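You operate a simulated robot arm through the tools that you are given. There is no shell and no other tool.

Carry out the task below with a simulated robot arm. There is one attempt and no reset: what you move stays moved.

TASK
Put things in order on the top of the small white table. At the end: the spool of blue thread stands where the spool of green thread stood; the small black box (marked "Map Pins") stands where the spool of blue thread stood; the blue memory card from the top of the small white table stands on top of the spool of yellow thread; the spool of green thread is on the grey glass plate; whatever was shut is shut again. Leave all else as you found it, and nothing knocked over.

It is judged by the outcome, as a careful person would: the job done as asked, and still so three seconds after it is handed in. It fails if anything else is knocked over, pushed out of place, dropped, spilled or broken.

THE ROBOT
A 6-joint arm with a two-finger parallel gripper, fixed in place. Base frame: the origin is on the floor under the middle of its stand, x ahead of it, y to its left, z up; the work surface is at about z = 78. Units: cm, degrees, N and s.
With the tool pointing down near the work surface it reaches from about 26 to 68 cm from the base axis. Its first joint turns from -66.0 to 66.0 degrees. Payload 2.9 kg.
The tool frame sits at the grasp point between the pads (the TCP): z along the fingers, y along the line on which they close. The tips reach 3 cm beyond it. Largest opening 11 cm; finger width 2, thickness 1; the body of the gripper, 4.8 by 11.2 cm, starts 5.5 cm behind the TCP.
Orientation is told as [roll, pitch, yaw] about the base's x, y, z axes, in that order, counted from this pose: with the fingers straight down and closing along the base's y, the tool's x points along the base's -x, its y along +y and its z along -z.

THE INTERFACE
- The arm moves only by the tool jog_arm. Its argument "deltas" is one flat list of numbers, 7 for each row, row after row: the closure in counts, from 0 (fully open) to 255 (shut), then the shift along the tool's x, y, z in units of 50 mm (1.0 is 50 mm), then the turn, a rotation vector about the tool's x, y, z in units of 6 degrees (1.0 is 6 degrees). In form: [gripper, tx, ty, tz, ax, ay, az, gripper, tx, ty, tz, ax, ay, az, ...]. A call has 1 to 20 rows; each row shifts and turns the commanded pose from where the row before left it, along the tool's axes as they then stand. A call with a number of a shift or a turn outside -1 to 1 is refused whole. Rows are played at 5 a second. More than 5 cm and 8.6 degrees between two rows, or a gripper value outside its range, and nothing of the call is played. A pose out of reach is approached as far as the arm can. The call stops where the force on the tool passes 40 N (or 10 N more than at its start, if that is more) or the arm is blocked; 0.2 s more then pass. The fingers move at their own pace (about 10.8 cm/s each) and stop on an object; they squeeze with about 39 N. The grip force told is the motor's: it shows also when the fingers shut on nothing. Time passes only in rows, and 0.2 s behind the last, so rows that do not move let the fingers close. The reply holds the time, the measured pose of the TCP, the force on the tool along the base axes, the opening and the grip force, in the units named above and with some noise, with the torque about the TCP (base axes, N m) and any sound that the robot's microphone picked up, and new pictures: "views" is both (left out), scene, wrist or none.
- Cameras (640 x 400 px; columns grow to the right, rows downward): "scene" is fixed at [6.89, 42.6, 138.9]; the picture's right is [-0.84, -0.54, 0.00], its down [-0.28, 0.43, -0.86] and it looks along [0.47, -0.72, -0.51] (base axes); focal length 317 px, centre (320, 200). "wrist" rides on the gripper at [7.2, 1.7, -10.3] in the tool frame; the picture's right is [-0.23, 0.97, 0.00], its down [-0.76, -0.18, -0.62] and it looks along [-0.61, -0.14, 0.78] (tool axes); focal length 222 px, centre (320, 200). There is no depth. A picture from a camera that has moved, and an enlarged one, comes with that camera's place and axes in the base frame and with its lens.
- enlarge(camera, box): a new picture of the part [left, top, right, bottom] of that camera's present view, enlarged. No time passes.
- sign_off(): hands the job in; it is judged then, once.

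Nothing tells you positions but the pictures and the camera data. Unless the task says otherwise, let go and move clear before handing in.

The tools are called after "Request:" as name(argument=value, ...) on one line, values as JSON. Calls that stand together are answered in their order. jog_arm: Moves the arm, as the interface text tells. Its arguments: {"type":"object","properties":{"deltas":{"type":"array","items":{"type":"number"}},"views":{"type":"string","enum":["both","scene","wrist","none"]}},"required":["deltas"]} The other tools are called the same way: enlarge (camera, box) takes an enlarged picture of a part of a camera's view; sign_off () hands the job in.

At the start:

```text
time_s: 0.0
ee_pos: [29.54, -37.26, 103.1]
ee_rot: [0.0, 0.0, 0.0]
contact_force: [-0.8, 0.5, 0.3]
moment: [-0.02, -0.02, 0.02]
gripper_width: 10.97
grasp_force: 0.0
```

scene: 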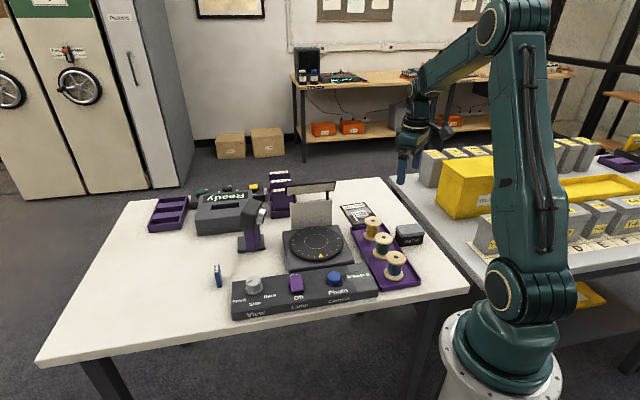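
wrist: 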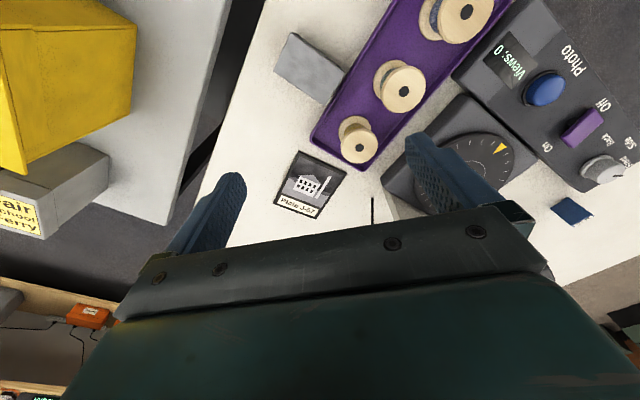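

I see a white table with a purple tray of three spools, a small black box beside it, a turntable photo stand, and a blue card standing on the table. I'll look closer first.

Request:
enlarge(camera="scene", box=[330, 190, 450, 300])

Request:
enlarge(camera="scene", box=[190, 160, 380, 330])

Request:
enlarge(camera="wrist", box=[260, 0, 520, 180])

Request:
enlarge(camera="wrist", box=[380, 0, 640, 240])

Request:
enlarge(camera="scene", box=[130, 160, 300, 270])

Request:
enlarge(camera="scene", box=[400, 120, 640, 300])

```text
3.64 times, centred on (390, 245) of scene
camera zoom: at [6.89, 42.6, 138.9], right [-0.84, -0.54, 0.0], down [-0.28, 0.43, -0.86], along [0.47, -0.72, -0.51], focal length 1153 px, centre (66, 36)
```

zoom: 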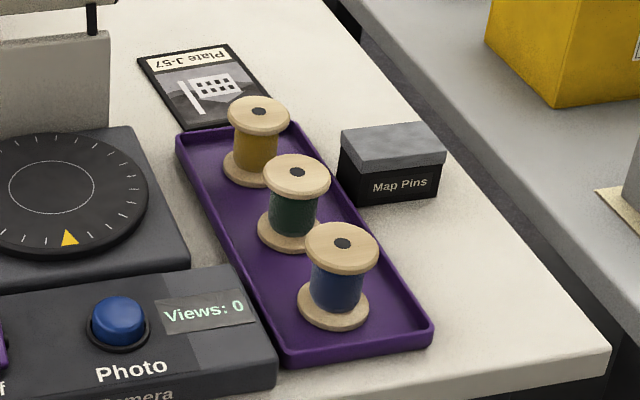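

```text
2.35 times, centred on (285, 245) of scene
camera zoom: at [6.89, 42.6, 138.9], right [-0.84, -0.54, 0.0], down [-0.28, 0.43, -0.86], along [0.47, -0.72, -0.51], focal length 746 px, centre (402, 94)
```

zoom: 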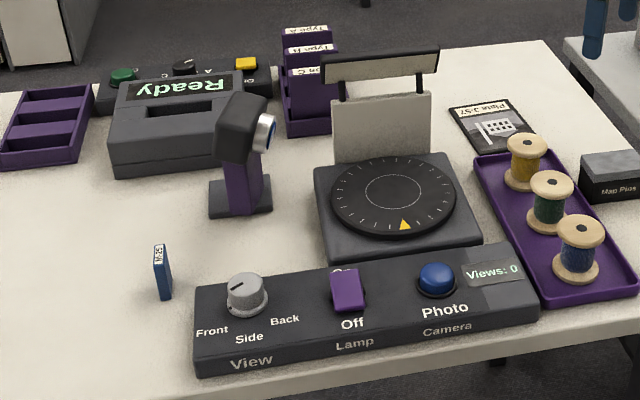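

```text
2.22 times, centred on (390, 90) of wrist
camera zoom: at [22.33, -35.5, 113.38], right [0.23, 0.97, 0.0], down [0.76, -0.18, 0.62], along [0.61, -0.14, -0.78], focal length 494 px, centre (164, 444)
```

zoom: 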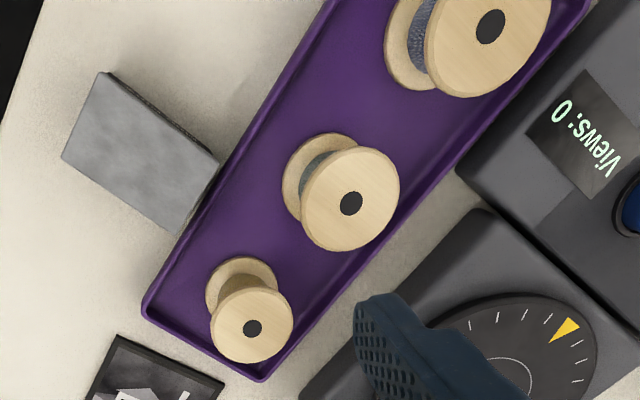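

```text
1.67 times, centred on (510, 120) of wrist
camera zoom: at [22.33, -35.5, 113.38], right [0.23, 0.97, 0.0], down [0.76, -0.18, 0.62], along [0.61, -0.14, -0.78], focal length 370 px, centre (3, 333)
```

zoom: 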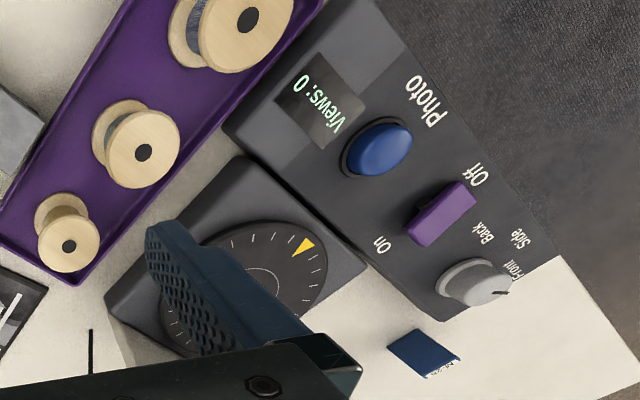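

```text
3.64 times, centred on (215, 215) of scene
camera zoom: at [6.89, 42.6, 138.9], right [-0.84, -0.54, 0.0], down [-0.28, 0.43, -0.86], along [0.47, -0.72, -0.51], focal length 1153 px, centre (702, 146)
```

zoom: 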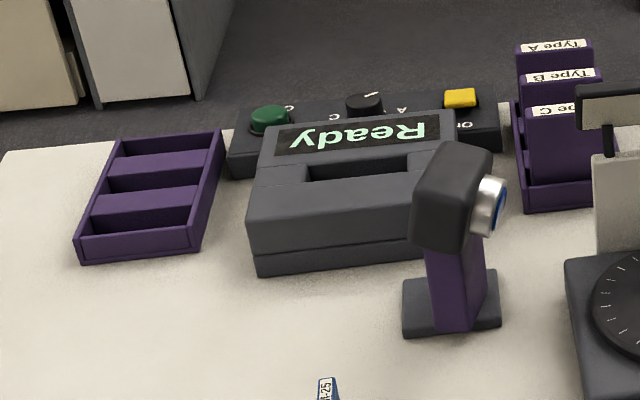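

```text
2.22 times, centred on (520, 210) of scene
camera zoom: at [6.89, 42.6, 138.9], right [-0.84, -0.54, 0.0], down [-0.28, 0.43, -0.86], along [0.47, -0.72, -0.51], focal length 705 px, centre (-124, 178)
```

zoom: 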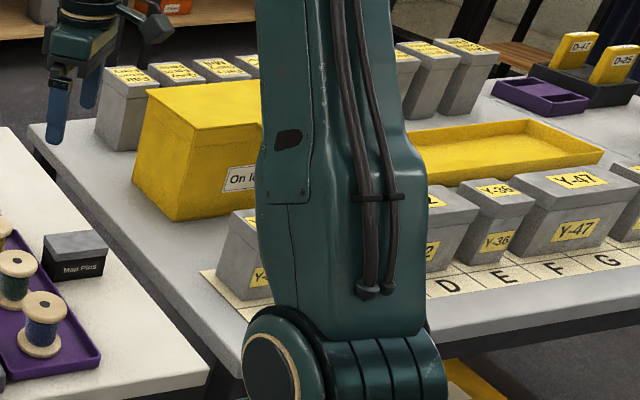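

The three spools stand in a purple tray running diagonally away from the arm. Yellow is furthest, green is in the middle near (31,-27), and blue is nearest near (24.6,-20.5). The lidded Map Pins box sits beside the tray, and the glass plate ("Plate J-57") lies past its far end. I'll move over the tray and turn the tool to line up with it for a closer view.

Request:
jog_arm(deltas=[0, 0.3, 0.72, 0.2, 0, 0, 0, 0, 0.3, 0.72, 0.2, 0, 0, 0, 0, 0.3, 0.72, 0.2, 0, 0, 0, 0, 0.3, 0.72, 0.2, 0, 0, 0, 0, 0.3, 0.72, 0.2, 0, 0, 0, 0, 0, 0, 0, 0, 0, 0.9375, 0, 0, 0, 0, 0, 0, 0.9375, 0, 0, 0, 0, 0, 0, 0.9375, 0, 0, 0, 0, 0, 0, 0.9375, 0, 0, 0, 0, 0, 0, 0.9375, 0, 0, 0, 0, 0, 0, 0.9375, 0, 0, 0, 0, 0, 0, 0.9375, 0, 0, 0, 0, 0, 0, 0.9375, 0, 0, 0, 0, 0, 0, 0, 0, 0, 0, 0, 0, 0, 0], views="both")

```text
time_s: 3.2
ee_pos: [22.02, -19.28, 97.97]
ee_rot: [0.1, 0.0, -45.0]
contact_force: [0.4, 1.0, -0.1]
moment: [-0.03, 0.0, 0.01]
gripper_width: 10.98
grasp_force: 0.1
camera wrist: at [18.18, -12.96, 108.43], right [0.85, 0.53, 0.0], down [0.41, -0.66, 0.62], along [0.33, -0.53, -0.78], focal length 222 px, centre (320, 200)
```

scene: 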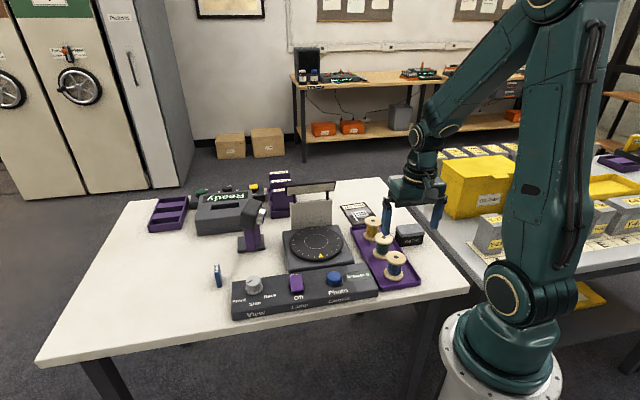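
wrist: 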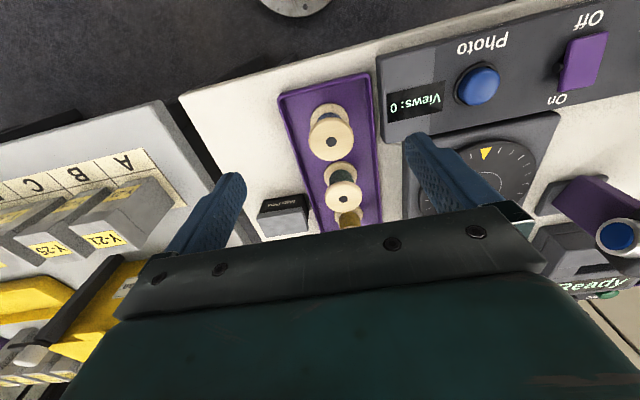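

Request:
enlarge(camera="wrist", box=[250, 70, 410, 240])

Request:
enlarge(camera="scene", box=[360, 190, 440, 240])

Request:
enlarge(camera="scene", box=[200, 250, 240, 300])

```text
2.35 times, centred on (330, 155) of wrist
camera zoom: at [18.18, -12.96, 108.43], right [0.85, 0.53, 0.0], down [0.41, -0.66, 0.62], along [0.33, -0.53, -0.78], focal length 523 px, centre (296, 306)
```

zoom: 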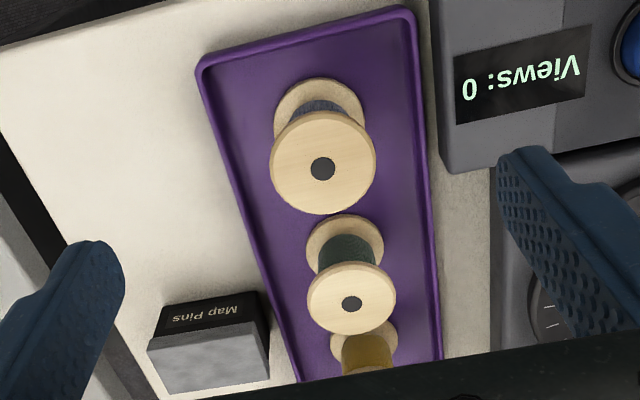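

```text
8.00 times, centred on (400, 215) of scene
camera zoom: at [6.89, 42.6, 138.9], right [-0.84, -0.54, 0.0], down [-0.28, 0.43, -0.86], along [0.47, -0.72, -0.51], focal length 2537 px, centre (-320, 80)
```

zoom: 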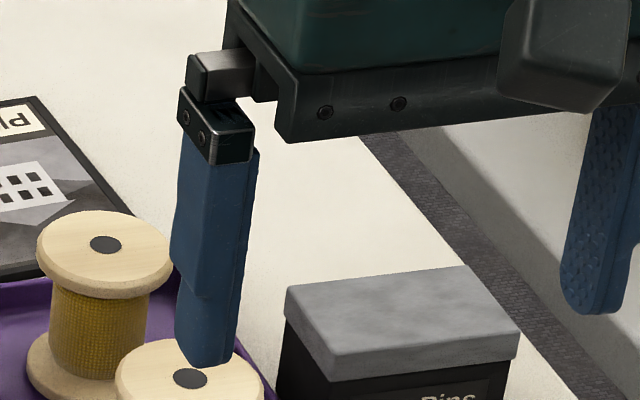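

```text
8.00 times, centred on (220, 275) of scene
camera zoom: at [6.89, 42.6, 138.9], right [-0.84, -0.54, 0.0], down [-0.28, 0.43, -0.86], along [0.47, -0.72, -0.51], focal length 2537 px, centre (1120, -400)
```

zoom: 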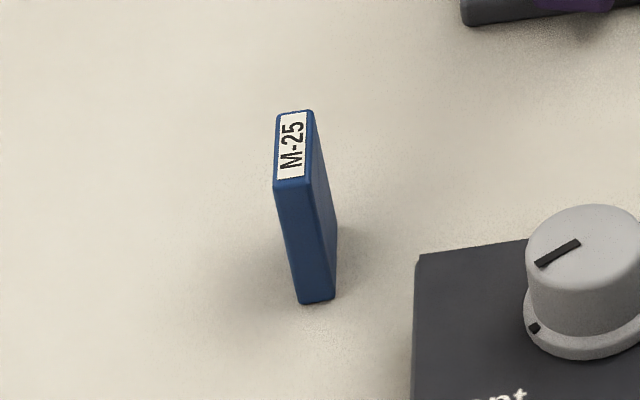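

The spools' tops measure at z≈84: blue at (24.9,-21.5), green at (31.0,-27.5) and yellow at (36.9,-33.5). I'll move above the green spool with the fingers partly closed.

Request:
jog_arm(deltas=[88, -0.608, 0.028, 0.3, 0, 0, 0, 88, -0.608, 0.028, 0.3, 0, 0, 0, 88, -0.608, 0.028, 0.3, 0, 0, 0, 88, -0.608, 0.028, 0.3, 0, 0, 0, 88, 0, 0, 0, 0, 0, 0], views="both")

Request:
enlarge(camera="scene", box=[330, 180, 450, 300])

Request:
enlarge(camera="wrist", box=[160, 0, 500, 240])

```text
time_s: 4.4
ee_pos: [31.01, -27.28, 92.13]
ee_rot: [-0.1, 0.0, -44.9]
contact_force: [0.3, 0.6, 0.7]
moment: [-0.02, -0.03, -0.01]
gripper_width: 7.18
grasp_force: 0.1
camera wrist: at [27.15, -20.89, 102.38], right [0.85, 0.53, 0.0], down [0.41, -0.66, 0.62], along [0.33, -0.53, -0.78], focal length 222 px, centre (320, 200)
```

scene: 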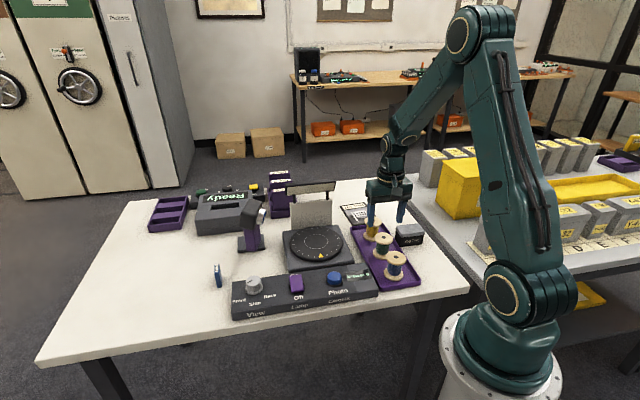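
wrist: 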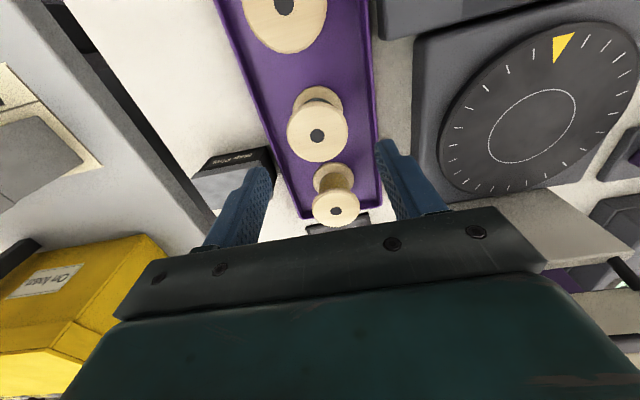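

```text
3.33 times, centred on (390, 240) of scene
camera zoom: at [6.89, 42.6, 138.9], right [-0.84, -0.54, 0.0], down [-0.28, 0.43, -0.86], along [0.47, -0.72, -0.51], focal length 1057 px, centre (87, 67)
```

zoom: 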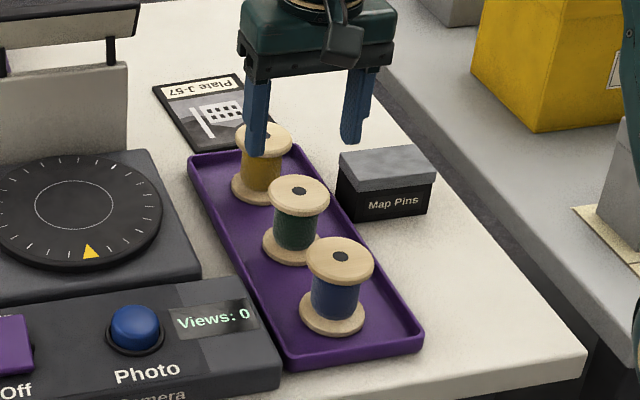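

```text
1.67 times, centred on (330, 120) of wrist
camera zoom: at [27.15, -20.89, 102.38], right [0.85, 0.53, 0.0], down [0.41, -0.66, 0.62], along [0.33, -0.53, -0.78], focal length 370 px, centre (303, 333)
```

zoom: 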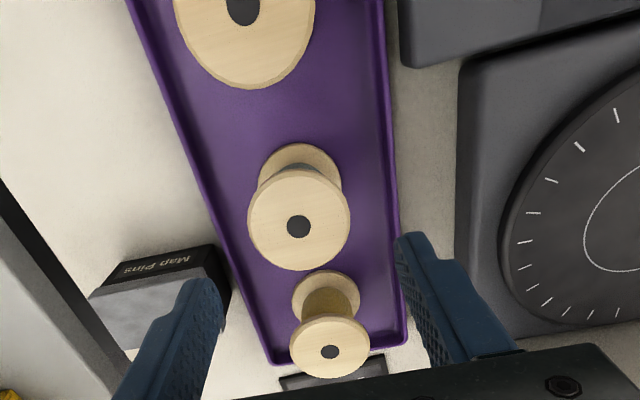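

The green spool's centre is confirmed at (31.0,-27.55), and there is room on both sides for the fingers. I'll lower over it in small steps.

Request:
jog_arm(deltas=[88, -0.038, -0.038, 0.4, 0, 0, 0, 88, 0, 0, 0.4, 0, 0, 0, 88, 0, 0, 0.4, 0, 0, 0, 88, 0, 0, 0.4, 0, 0, 0, 88, 0, 0, 0.36, 0, 0, 0, 88, 0, 0, 0, 0, 0, 0], views="both")

Request:
enlarge(camera="scene", box=[330, 180, 450, 300])

Request:
enlarge(camera="wrist", box=[160, 0, 500, 240])

```text
time_s: 5.8
ee_pos: [30.94, -27.73, 82.23]
ee_rot: [0.0, 0.0, -45.0]
contact_force: [-0.8, 0.0, 0.1]
moment: [-0.02, -0.01, 0.0]
gripper_width: 7.23
grasp_force: 0.2
camera wrist: at [27.09, -21.38, 92.62], right [0.85, 0.53, 0.0], down [0.41, -0.66, 0.62], along [0.33, -0.53, -0.78], focal length 222 px, centre (320, 200)
```

scene: 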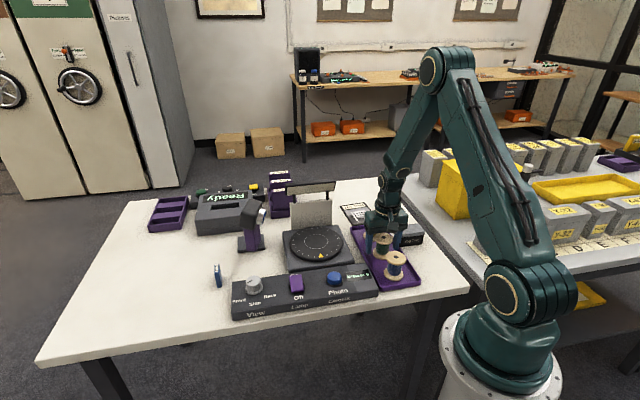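
wrist: 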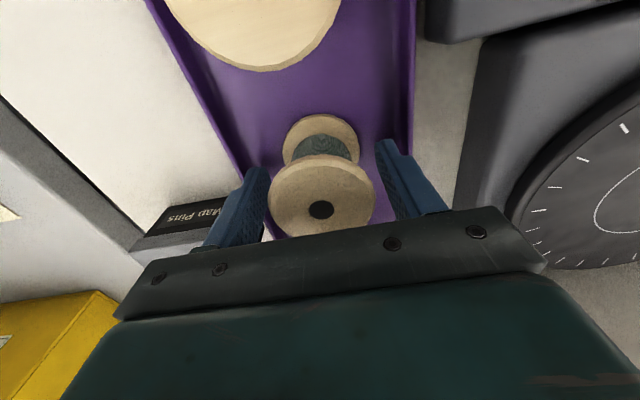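

```text
3.33 times, centred on (390, 240) of scene
camera zoom: at [6.89, 42.6, 138.9], right [-0.84, -0.54, 0.0], down [-0.28, 0.43, -0.86], along [0.47, -0.72, -0.51], focal length 1057 px, centre (87, 67)
```

zoom: 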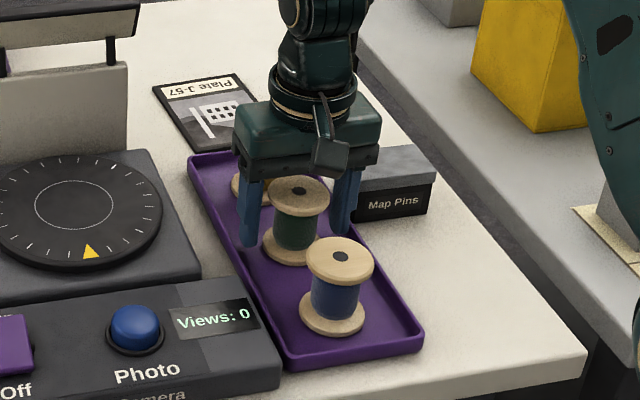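

```text
1.67 times, centred on (330, 120) of wrist
camera zoom: at [27.09, -21.38, 92.62], right [0.85, 0.53, 0.0], down [0.41, -0.66, 0.62], along [0.33, -0.53, -0.78], focal length 370 px, centre (303, 333)
```

zoom: 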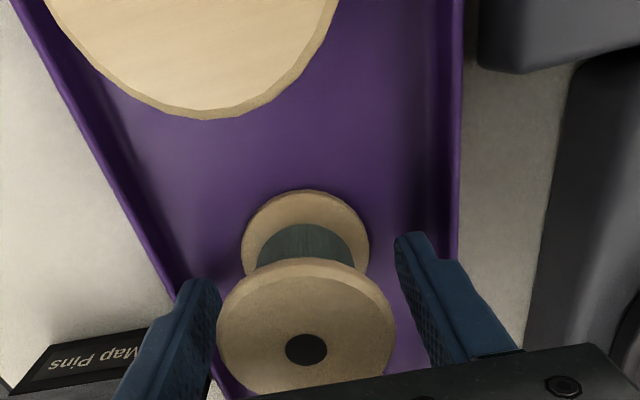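

The fingers straddle the green spool with room on both sides. Now I'll close on it.

Request:
jog_arm(deltas=[255, 0, 0, 0, 0, 0, 0, 255, 0, 0, 0, 0, 0, 0, 255, 0, 0, 0, 0, 0, 0, 255, 0, 0, 0, 0, 0, 0], views="none")

```text
time_s: 6.8
ee_pos: [30.87, -27.7, 82.21]
ee_rot: [-0.1, 0.0, -45.0]
contact_force: [0.2, -0.5, 0.5]
moment: [0.01, 0.01, -0.01]
gripper_width: 5.03
grasp_force: 39.2
```

The grip holds at 5.0 cm. I'll lift straight up, then carry it over the tray's far end to the glass plate.

Request:
jog_arm(deltas=[255, 0, 0, -0.2, 0, 0, 0, 255, 0, 0, -0.5, 0, 0, 0, 255, 0, 0, -0.5, 0, 0, 0, 255, 0, 0, -0.5, 0, 0, 0, 255, 0, 0, -0.4, 0, 0, 0, 255, 0, 0, 0, 0, 0, 0], views="both")

Request:
enlarge(camera="scene", box=[330, 180, 450, 300])

```text
time_s: 8.2
ee_pos: [30.97, -27.69, 92.71]
ee_rot: [0.0, 0.0, -45.0]
contact_force: [-0.6, -0.5, 0.0]
moment: [0.03, 0.0, -0.01]
gripper_width: 0.0
grasp_force: 37.4
camera wrist: at [27.02, -21.41, 103.11], right [0.85, 0.53, 0.0], down [0.41, -0.66, 0.62], along [0.33, -0.53, -0.78], focal length 222 px, centre (320, 200)
```

scene: 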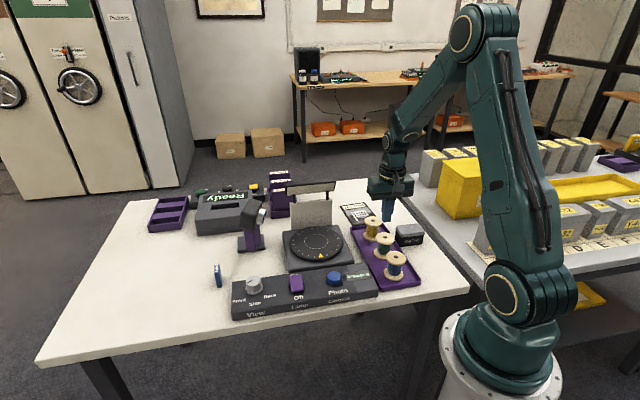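
wrist: 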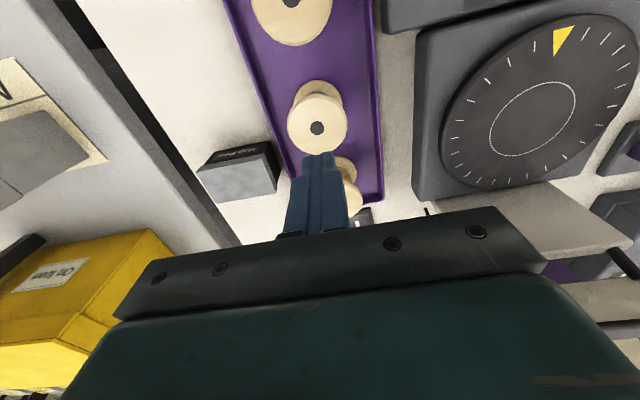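

```text
3.33 times, centred on (390, 240) of scene
camera zoom: at [6.89, 42.61, 138.9], right [-0.84, -0.54, 0.0], down [-0.28, 0.43, -0.86], along [0.47, -0.72, -0.51], focal length 1057 px, centre (87, 67)
```

zoom: 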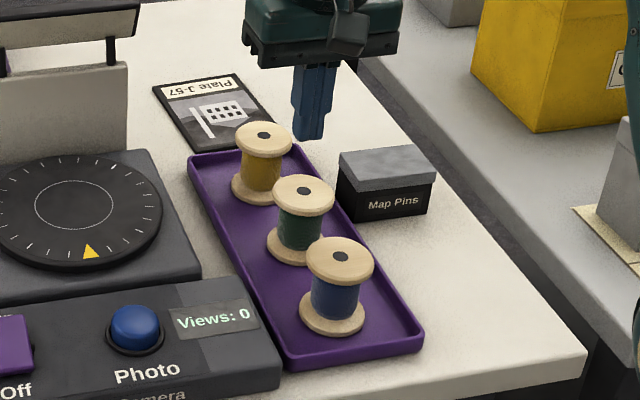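

The fingers slipped off, but the green spool stayed upright in the tray and only shifted a few millimetres. I think the pads met just the edge of the lower flange, so next time I'll grip with the pads centred on the top flange. First I'll measure its new position.

Request:
enlarge(camera="wrist", box=[220, 0, 420, 220])

Request:
enlarge(camera="scene", box=[350, 205, 430, 295])

```text
1.82 times, centred on (320, 110) of wrist
camera zoom: at [27.02, -21.41, 103.11], right [0.85, 0.53, 0.0], down [0.41, -0.66, 0.62], along [0.33, -0.53, -0.78], focal length 404 px, centre (320, 364)
```

zoom: 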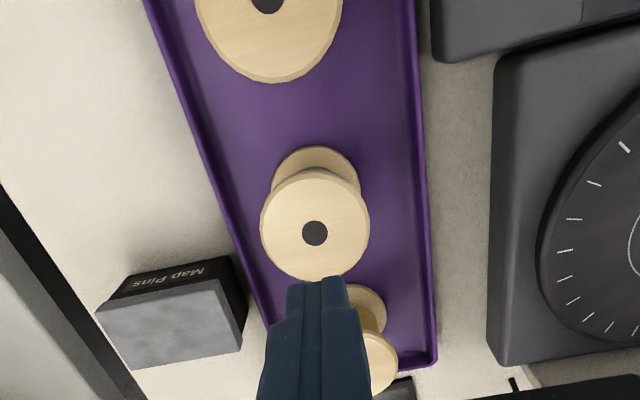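

```text
4.44 times, centred on (390, 250) of scene
camera zoom: at [6.89, 42.61, 138.9], right [-0.84, -0.54, 0.0], down [-0.28, 0.43, -0.86], along [0.47, -0.72, -0.51], focal length 1409 px, centre (9, -22)
```

zoom: 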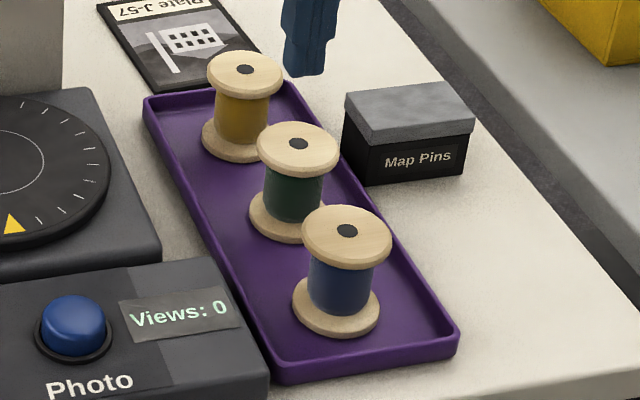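

Green's centre is now at about (30.6,-27.75). I'll re-open, align, and descend so the pads are level with the top flange.

Request:
jog_arm(deltas=[88, 0.044, -0.061, 0, 0, 0, 0, 88, 0, 0, 0, 0, 0, 0, 88, 0, 0, 0.4, 0, 0, 0, 88, 0, 0, 0.4, 0, 0, 0, 88, 0, 0, 0.4, 0, 0, 0, 88, 0, 0, 0.4, 0, 0, 0, 88, 0, 0, 0.26, 0, 0, 0, 88, 0, 0, 0, 0, 0, 0], views="both")

Request:
enlarge(camera="scene", box=[350, 205, 430, 295])

Request:
enlarge(camera="wrist", box=[220, 80, 460, 260])

```text
time_s: 10.0
ee_pos: [30.77, -27.72, 83.39]
ee_rot: [0.0, 0.0, -45.0]
contact_force: [0.3, 0.8, 0.0]
moment: [0.0, 0.0, 0.03]
gripper_width: 7.2
grasp_force: 0.1
camera wrist: at [26.86, -21.49, 93.73], right [0.85, 0.53, 0.0], down [0.41, -0.66, 0.62], along [0.33, -0.53, -0.78], focal length 222 px, centre (320, 200)
```

scene: 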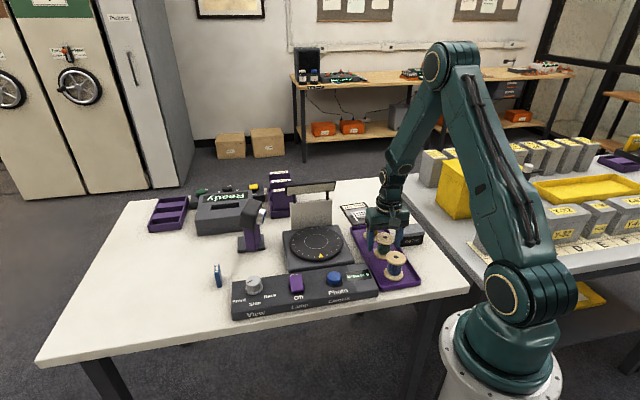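
wrist: 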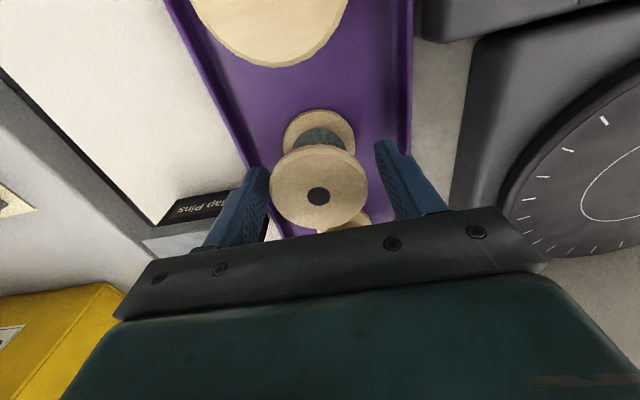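

```text
4.44 times, centred on (390, 250) of scene
camera zoom: at [6.89, 42.6, 138.9], right [-0.84, -0.54, 0.0], down [-0.28, 0.43, -0.86], along [0.47, -0.72, -0.51], focal length 1409 px, centre (9, -22)
```

zoom: 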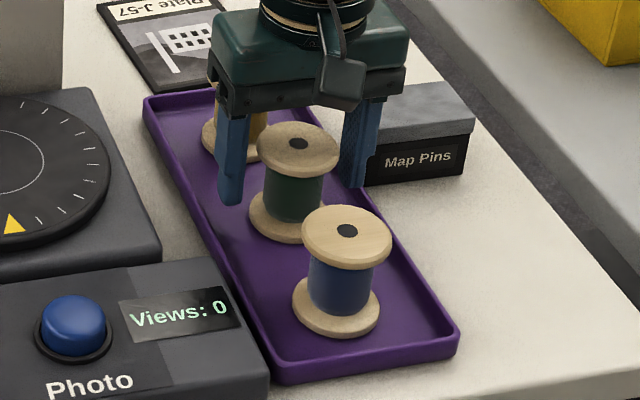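

```text
2.22 times, centred on (340, 170) of wrist
camera zoom: at [26.86, -21.49, 93.73], right [0.85, 0.53, 0.0], down [0.41, -0.66, 0.62], along [0.33, -0.53, -0.78], focal length 494 px, centre (276, 267)
```

zoom: 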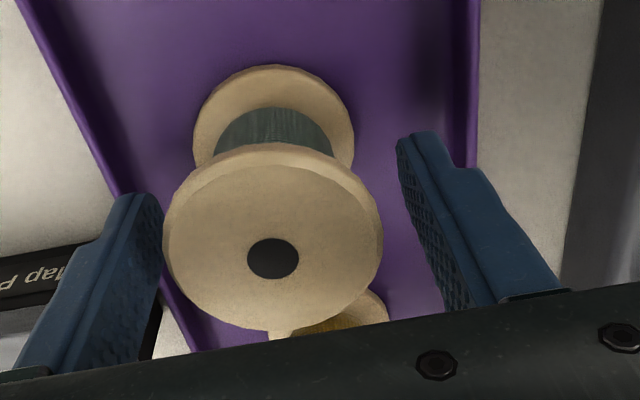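

The spool is centred between the fingers, and the pads are level with the top flange. I'll make a tiny centring shift, close, and do a slow test lift of a few millimetres.

Request:
jog_arm(deltas=[88, -0.026, -0.036, 0, 0, 0, 0, 255, 0, 0, 0, 0, 0, 0, 255, 0, 0, 0, 0, 0, 0, 255, 0, 0, 0, 0, 0, 0, 255, 0, 0, 0, 0, 0, 0, 255, 0, 0, -0.03, 0, 0, 0, 255, 0, 0, -0.03, 0, 0, 0, 255, 0, 0, -0.03, 0, 0, 0, 255, 0, 0, -0.03, 0, 0, 0], views="both")

Request:
enlarge(camera="scene", box=[350, 205, 430, 295])

```text
time_s: 12.0
ee_pos: [30.38, -27.89, 83.89]
ee_rot: [0.0, -0.1, -44.9]
contact_force: [-0.6, 0.0, 0.4]
moment: [0.01, 0.01, -0.01]
gripper_width: 5.0
grasp_force: 39.2
camera wrist: at [26.7, -21.6, 94.34], right [0.85, 0.53, 0.0], down [0.41, -0.66, 0.62], along [0.33, -0.53, -0.78], focal length 222 px, centre (320, 200)
```

scene: 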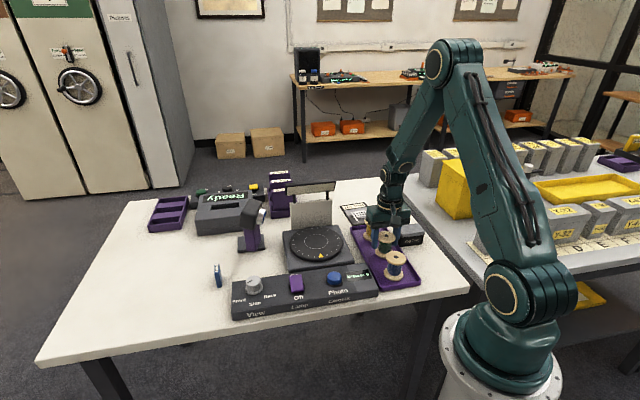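
wrist: 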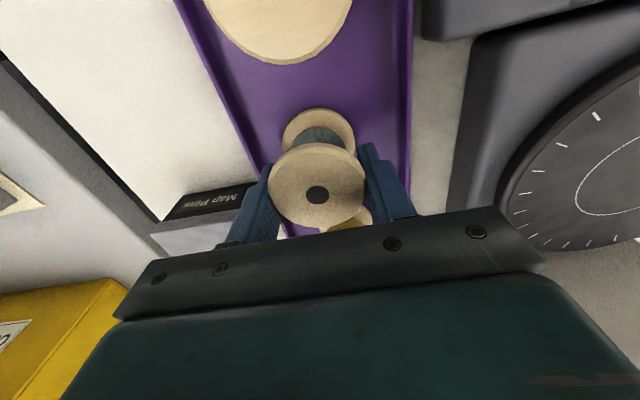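

```text
4.44 times, centred on (390, 250) of scene
camera zoom: at [6.89, 42.6, 138.9], right [-0.84, -0.54, 0.0], down [-0.28, 0.43, -0.86], along [0.47, -0.72, -0.51], focal length 1409 px, centre (9, -22)
```

zoom: 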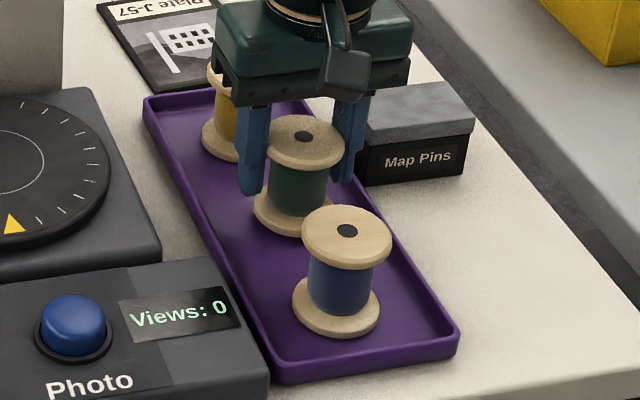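

The spool rose with the fingers this time. I'll continue lifting gently.

Request:
jog_arm(deltas=[255, 0, 0, -0.1, 0, 0, 0, 255, 0, 0, -0.15, 0, 0, 0, 255, 0, 0, -0.2, 0, 0, 0, 255, 0, 0, -0.25, 0, 0, 0, 255, 0, 0, -0.3, 0, 0, 0, 255, 0, 0, -0.3, 0, 0, 0, 255, 0, 0, -0.3, 0, 0, 0, 255, 0, 0, -0.15, 0, 0, 0], views="both")

Request:
enlarge(camera="scene", box=[330, 170, 430, 280])

```text
time_s: 13.8
ee_pos: [30.58, -27.9, 92.94]
ee_rot: [0.0, 0.0, -45.1]
contact_force: [0.5, -0.1, -1.3]
moment: [0.01, -0.01, 0.0]
gripper_width: 5.01
grasp_force: 38.5
camera wrist: at [26.76, -21.6, 103.28], right [0.85, 0.53, 0.0], down [0.41, -0.66, 0.62], along [0.33, -0.53, -0.78], focal length 222 px, centre (320, 200)
```

scene: 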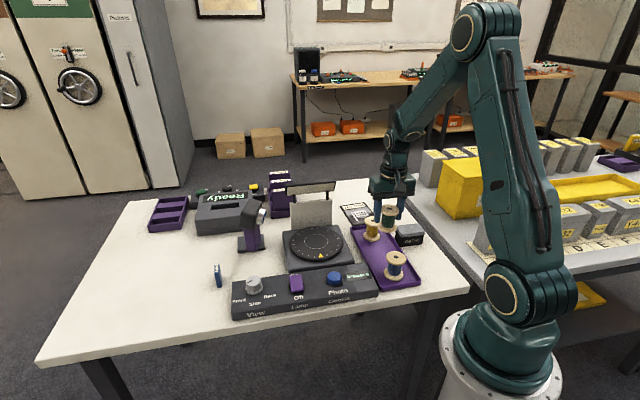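
wrist: 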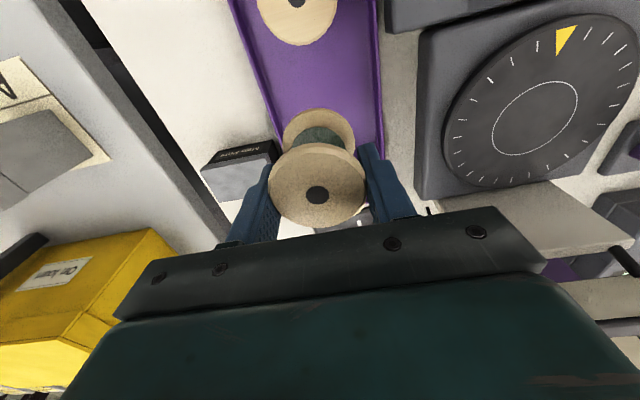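

```text
3.64 times, centred on (380, 225) of scene
camera zoom: at [6.89, 42.6, 138.9], right [-0.84, -0.54, 0.0], down [-0.28, 0.43, -0.86], along [0.47, -0.72, -0.51], focal length 1153 px, centre (102, 109)
```

zoom: 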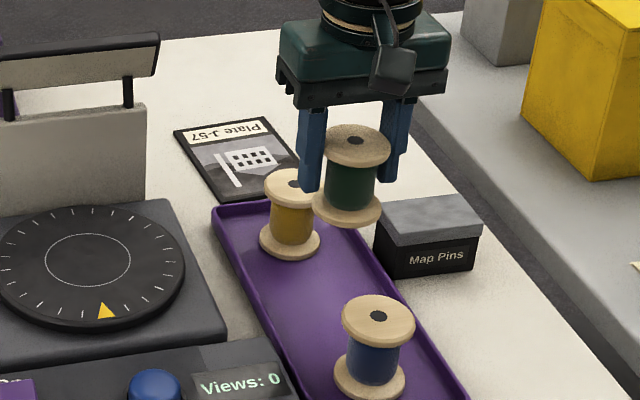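

The green spool is held firmly, clear of the yellow one. I'll carry it out over the glass plate, centred near (45.6,-43).

Request:
jog_arm(deltas=[255, -0.3, 0, 0, 0, 0, 0, 255, -0.6, 0, 0, 0, 0, 0, 255, -0.7, 0, 0, 0, 0, 0, 255, -0.7, 0, 0, 0, 0, 0, 255, -0.7, 0, 0, 0, 0, 0, 255, -0.6, 0, 0, 0, 0, 0, 255, -0.4, 0, 0, 0, 0, 0, 255, -0.17, -0.014, 0, 0, 0, 0, 255, 0, 0, 0, 0, 0, 0], views="both")

Request:
enlarge(camera="scene", box=[310, 160, 430, 280])

Request:
enlarge(camera="wrist", box=[200, 80, 460, 260])

```text
time_s: 15.8
ee_pos: [45.15, -42.44, 92.6]
ee_rot: [0.0, 0.1, -45.0]
contact_force: [-0.8, -0.2, -1.1]
moment: [-0.04, -0.01, 0.01]
gripper_width: 5.01
grasp_force: 39.5
camera wrist: at [41.41, -36.2, 103.04], right [0.85, 0.53, 0.0], down [0.41, -0.66, 0.62], along [0.33, -0.53, -0.78], focal length 222 px, centre (320, 200)
```

scene: 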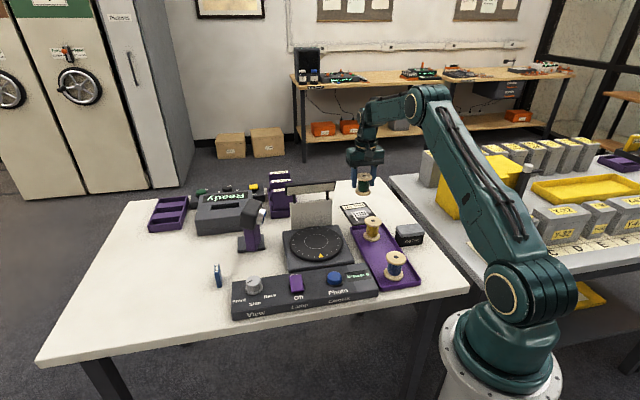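
wrist: 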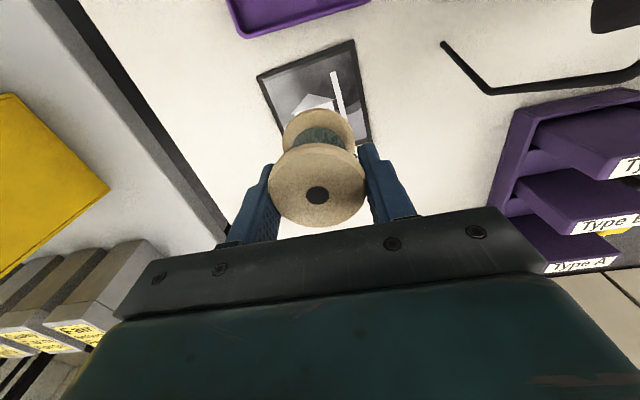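

```text
3.33 times, centred on (370, 220) of scene
camera zoom: at [6.89, 42.6, 138.9], right [-0.84, -0.54, 0.0], down [-0.28, 0.43, -0.86], along [0.47, -0.72, -0.51], focal length 1057 px, centre (153, 133)
```

zoom: 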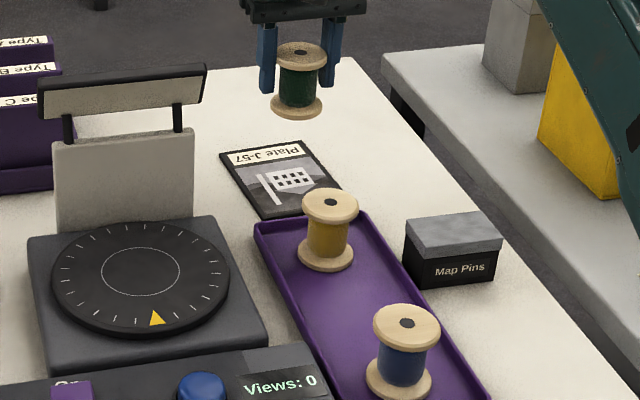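

```text
2.22 times, centred on (330, 170) of wrist
camera zoom: at [41.41, -36.2, 103.04], right [0.85, 0.53, 0.0], down [0.41, -0.66, 0.62], along [0.33, -0.53, -0.78], focal length 494 px, centre (298, 267)
```

zoom: 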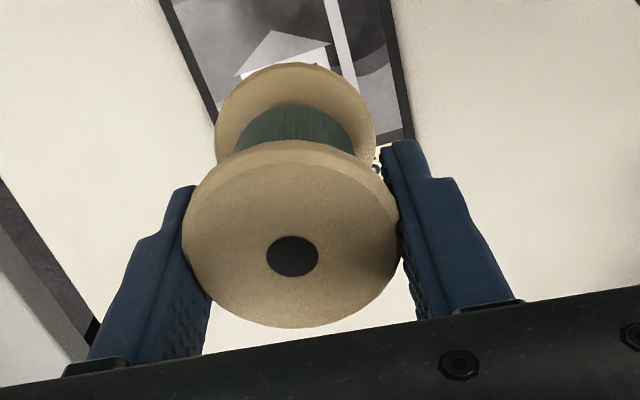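

The plate's centre from this view is about (45.3,-42.7), right under the spool. I'll lower it toward the plate.

Request:
jog_arm(deltas=[255, -0.03, 0, 0.15, 0, 0, 0, 255, 0, 0, 0.3, 0, 0, 0, 255, 0, 0, 0.35, 0, 0, 0, 255, 0, 0, 0.35, 0, 0, 0, 255, 0, 0, 0.3, 0, 0, 0, 255, 0, 0, 0.2, 0, 0, 0, 255, 0, 0, 0.09, 0, 0, 0, 255, 0, 0, 0, 0, 0, 0], views="both")

Request:
enlarge(camera="scene", box=[310, 170, 410, 260])

```text
time_s: 17.6
ee_pos: [45.41, -42.82, 84.11]
ee_rot: [0.0, 0.0, -45.1]
contact_force: [-1.3, 1.5, -0.3]
moment: [-0.02, 0.0, -0.03]
gripper_width: 5.01
grasp_force: 39.2
camera wrist: at [41.55, -36.44, 94.37], right [0.85, 0.53, 0.0], down [0.41, -0.66, 0.62], along [0.33, -0.53, -0.78], focal length 222 px, centre (320, 200)
```

scene: 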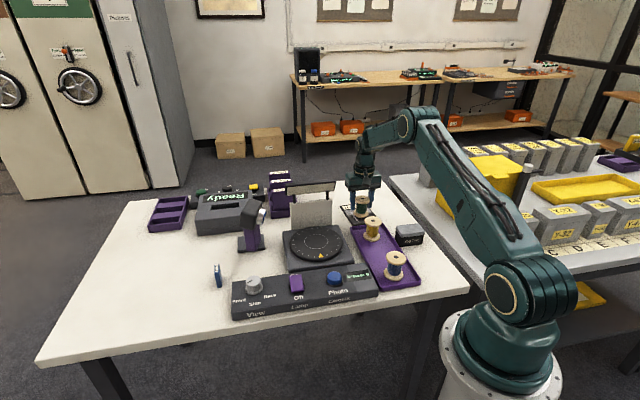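
wrist: 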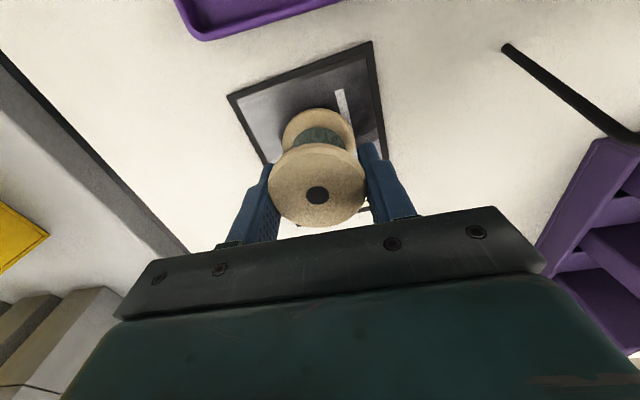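

```text
4.44 times, centred on (360, 215) of scene
camera zoom: at [6.89, 42.6, 138.9], right [-0.84, -0.54, 0.0], down [-0.28, 0.43, -0.86], along [0.47, -0.72, -0.51], focal length 1409 px, centre (142, 133)
```

zoom: 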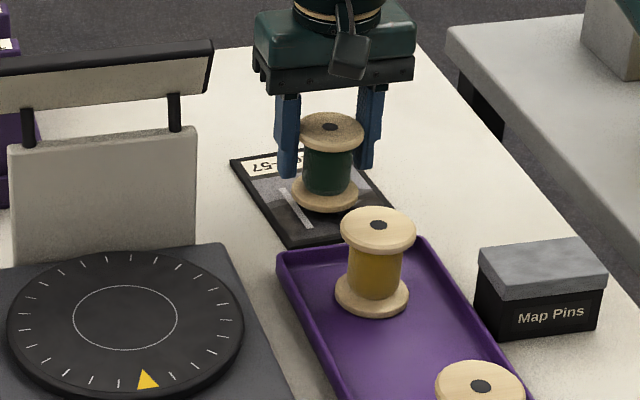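

The spool hovers just above the middle of the plate. I'll go down in millimetre steps and watch the force.

Request:
jog_arm(deltas=[255, 0, 0, 0.02, 0, 0, 0, 255, 0, 0, 0.02, 0, 0, 0, 255, 0, 0, 0.02, 0, 0, 0, 255, 0, 0, 0.02, 0, 0, 0, 255, 0, 0, 0, 0, 0, 0], views="none")

```text
time_s: 18.8
ee_pos: [45.49, -42.74, 83.66]
ee_rot: [0.0, 0.0, -45.0]
contact_force: [-0.7, 0.6, 0.0]
moment: [-0.01, 0.02, -0.02]
gripper_width: 4.99
grasp_force: 39.2
```

Request:
jog_arm(deltas=[255, 0, 0, 0.02, 0, 0, 0, 255, 0, 0, 0.02, 0, 0, 0, 255, 0, 0, 0.01, 0, 0, 0, 255, 0, 0, 0, 0, 0, 0], views="scene")

Request:
enlarge(camera="scene", box=[330, 180, 390, 240])

```text
time_s: 19.8
ee_pos: [45.36, -42.8, 83.35]
ee_rot: [0.0, -0.1, -45.0]
contact_force: [-0.7, 0.9, -0.1]
moment: [-0.02, 0.01, 0.02]
gripper_width: 4.97
grasp_force: 38.8
```

scene: 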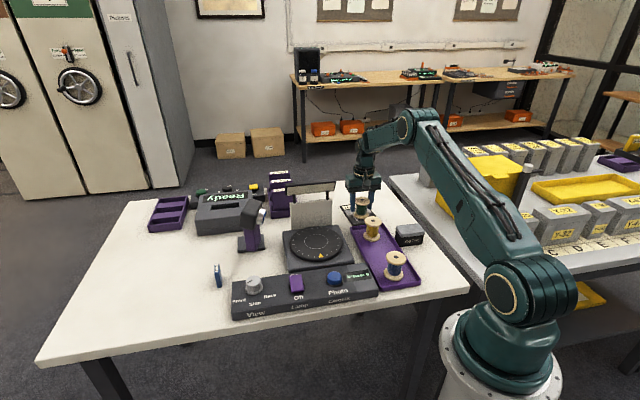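

```text
6.67 times, centred on (360, 210) of scene
camera zoom: at [6.89, 42.6, 138.9], right [-0.84, -0.54, 0.0], down [-0.28, 0.43, -0.86], along [0.47, -0.72, -0.51], focal length 2114 px, centre (53, 133)
```

zoom: 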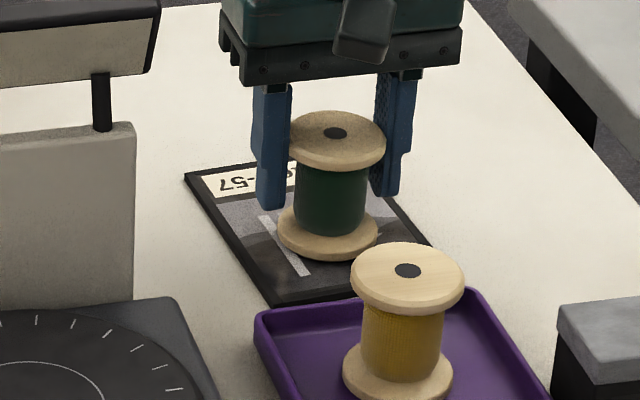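

Request:
jog_arm(deltas=[255, 0, 0, 0.01, 0, 0, 0, 255, 0, 0, 0.01, 0, 0, 0, 255, 0, 0, 0.01, 0, 0, 0, 255, 0, 0, 0, 0, 0, 0], views="none")

```text
time_s: 20.8
ee_pos: [45.48, -42.87, 83.3]
ee_rot: [0.0, 0.0, -44.9]
contact_force: [-0.3, 1.2, 5.7]
moment: [-0.02, 0.11, -0.05]
gripper_width: 5.01
grasp_force: 39.1
```

The force shows it resting on the plate. I'll open the fingers and rise straight up.

Request:
jog_arm(deltas=[110, 0, 0, 0, 0, 0, 0, 100, 0, 0, 0, 0, 0, 0, 88, 0, 0, 0, 0, 0, 0, 88, 0, 0, -0.1, 0, 0, 0, 88, 0, 0, -0.4, 0, 0, 0, 88, 0, 0, -0.5, 0, 0, 0, 88, 0, 0, -0.5, 0, 0, 0, 88, 0, 0, -0.5, 0, 0, 0], views="both")

Request:
enlarge(camera="scene", box=[310, 160, 430, 280])

```text
time_s: 22.6
ee_pos: [45.4, -42.96, 93.31]
ee_rot: [0.0, 0.0, -45.1]
contact_force: [0.0, 0.3, 0.1]
moment: [0.01, 0.01, 0.0]
gripper_width: 7.21
grasp_force: 0.1
camera wrist: at [41.52, -36.56, 103.64], right [0.85, 0.53, 0.0], down [0.41, -0.66, 0.62], along [0.33, -0.53, -0.78], focal length 222 px, centre (320, 200)
```

scene: 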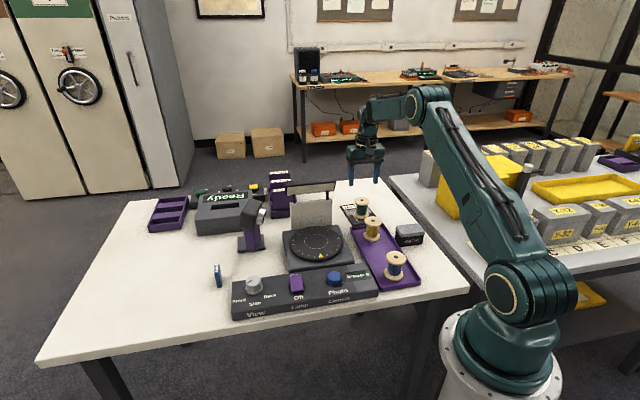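
wrist: 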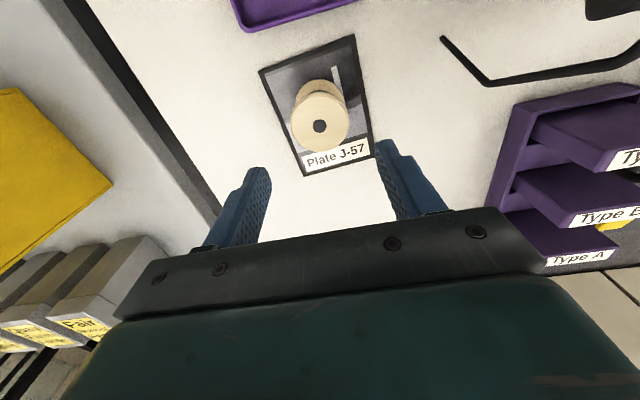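

```text
3.33 times, centred on (370, 220) of scene
camera zoom: at [6.89, 42.61, 138.9], right [-0.84, -0.54, 0.0], down [-0.28, 0.43, -0.86], along [0.47, -0.72, -0.51], focal length 1057 px, centre (153, 133)
```

zoom: 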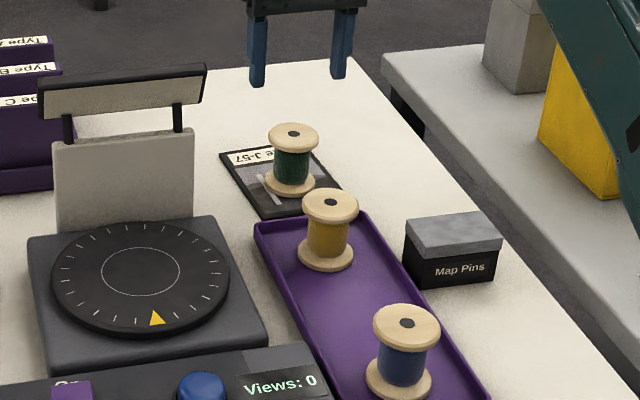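

Green stands upright in the middle of the plate. Next is the blue spool at about (24.9,-21.5), so I'll move above it.

Request:
jog_arm(deltas=[88, 0.5, 0.014, 0, 0, 0, 0, 88, 0.8, 0.018, 0, 0, 0, 0, 88, 0.8, 0.018, 0, 0, 0, 0, 88, 0.8, 0.018, 0, 0, 0, 0, 88, 0.8, 0.018, 0, 0, 0, 0, 88, 0.8, 0.018, 0, 0, 0, 0, 88, 0.8, 0.018, 0, 0, 0, 0, 88, 0.64, 0.018, 0, 0, 0, 0, 88, 0, 0, 0, 0, 0, 0], views="both")

Request:
enlarge(camera="scene", box=[350, 205, 430, 295])

Request:
enlarge(camera="wrist", box=[200, 40, 440, 240])

```text
time_s: 24.6
ee_pos: [24.92, -21.35, 93.05]
ee_rot: [0.1, 0.0, -44.9]
contact_force: [-0.1, 0.5, -0.2]
moment: [-0.01, -0.02, 0.0]
gripper_width: 7.2
grasp_force: 0.1
camera wrist: at [21.09, -14.97, 103.42], right [0.85, 0.53, 0.0], down [0.41, -0.66, 0.62], along [0.33, -0.53, -0.78], focal length 222 px, centre (320, 200)
```

scene: 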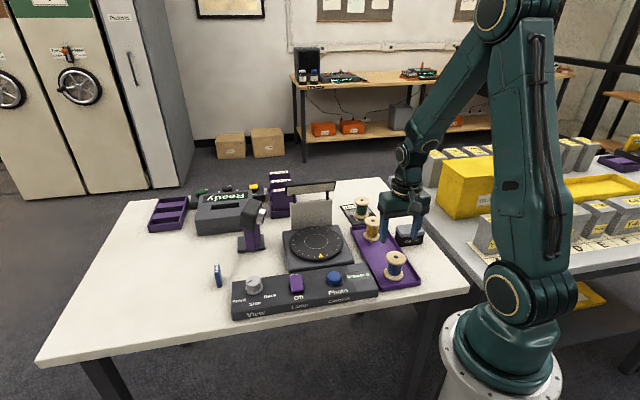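
wrist: 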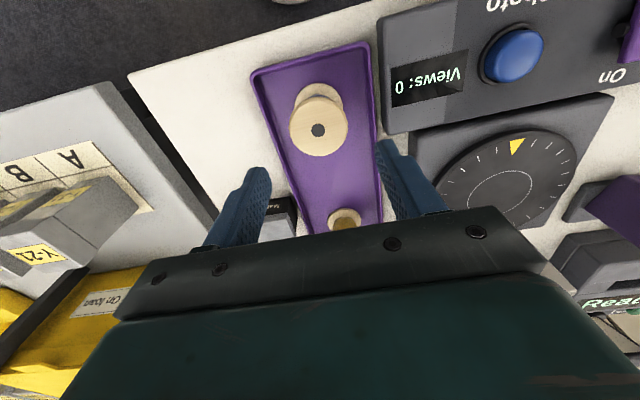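

```text
4.44 times, centred on (390, 250) of scene
camera zoom: at [6.89, 42.61, 138.9], right [-0.84, -0.54, 0.0], down [-0.28, 0.43, -0.86], along [0.47, -0.72, -0.51], focal length 1409 px, centre (9, -22)
```

zoom: 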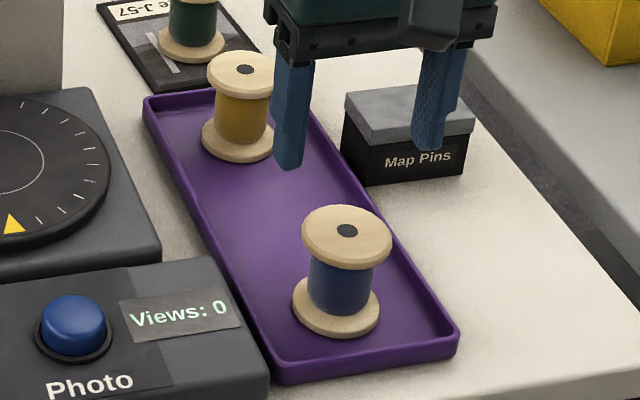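

```text
2.00 times, centred on (320, 140) of wrist
camera zoom: at [21.09, -14.97, 103.42], right [0.85, 0.53, 0.0], down [0.41, -0.66, 0.62], along [0.33, -0.53, -0.78], focal length 444 px, centre (320, 320)
```

zoom: 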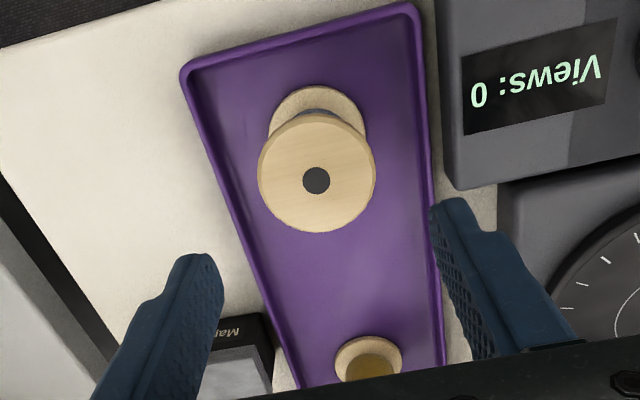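

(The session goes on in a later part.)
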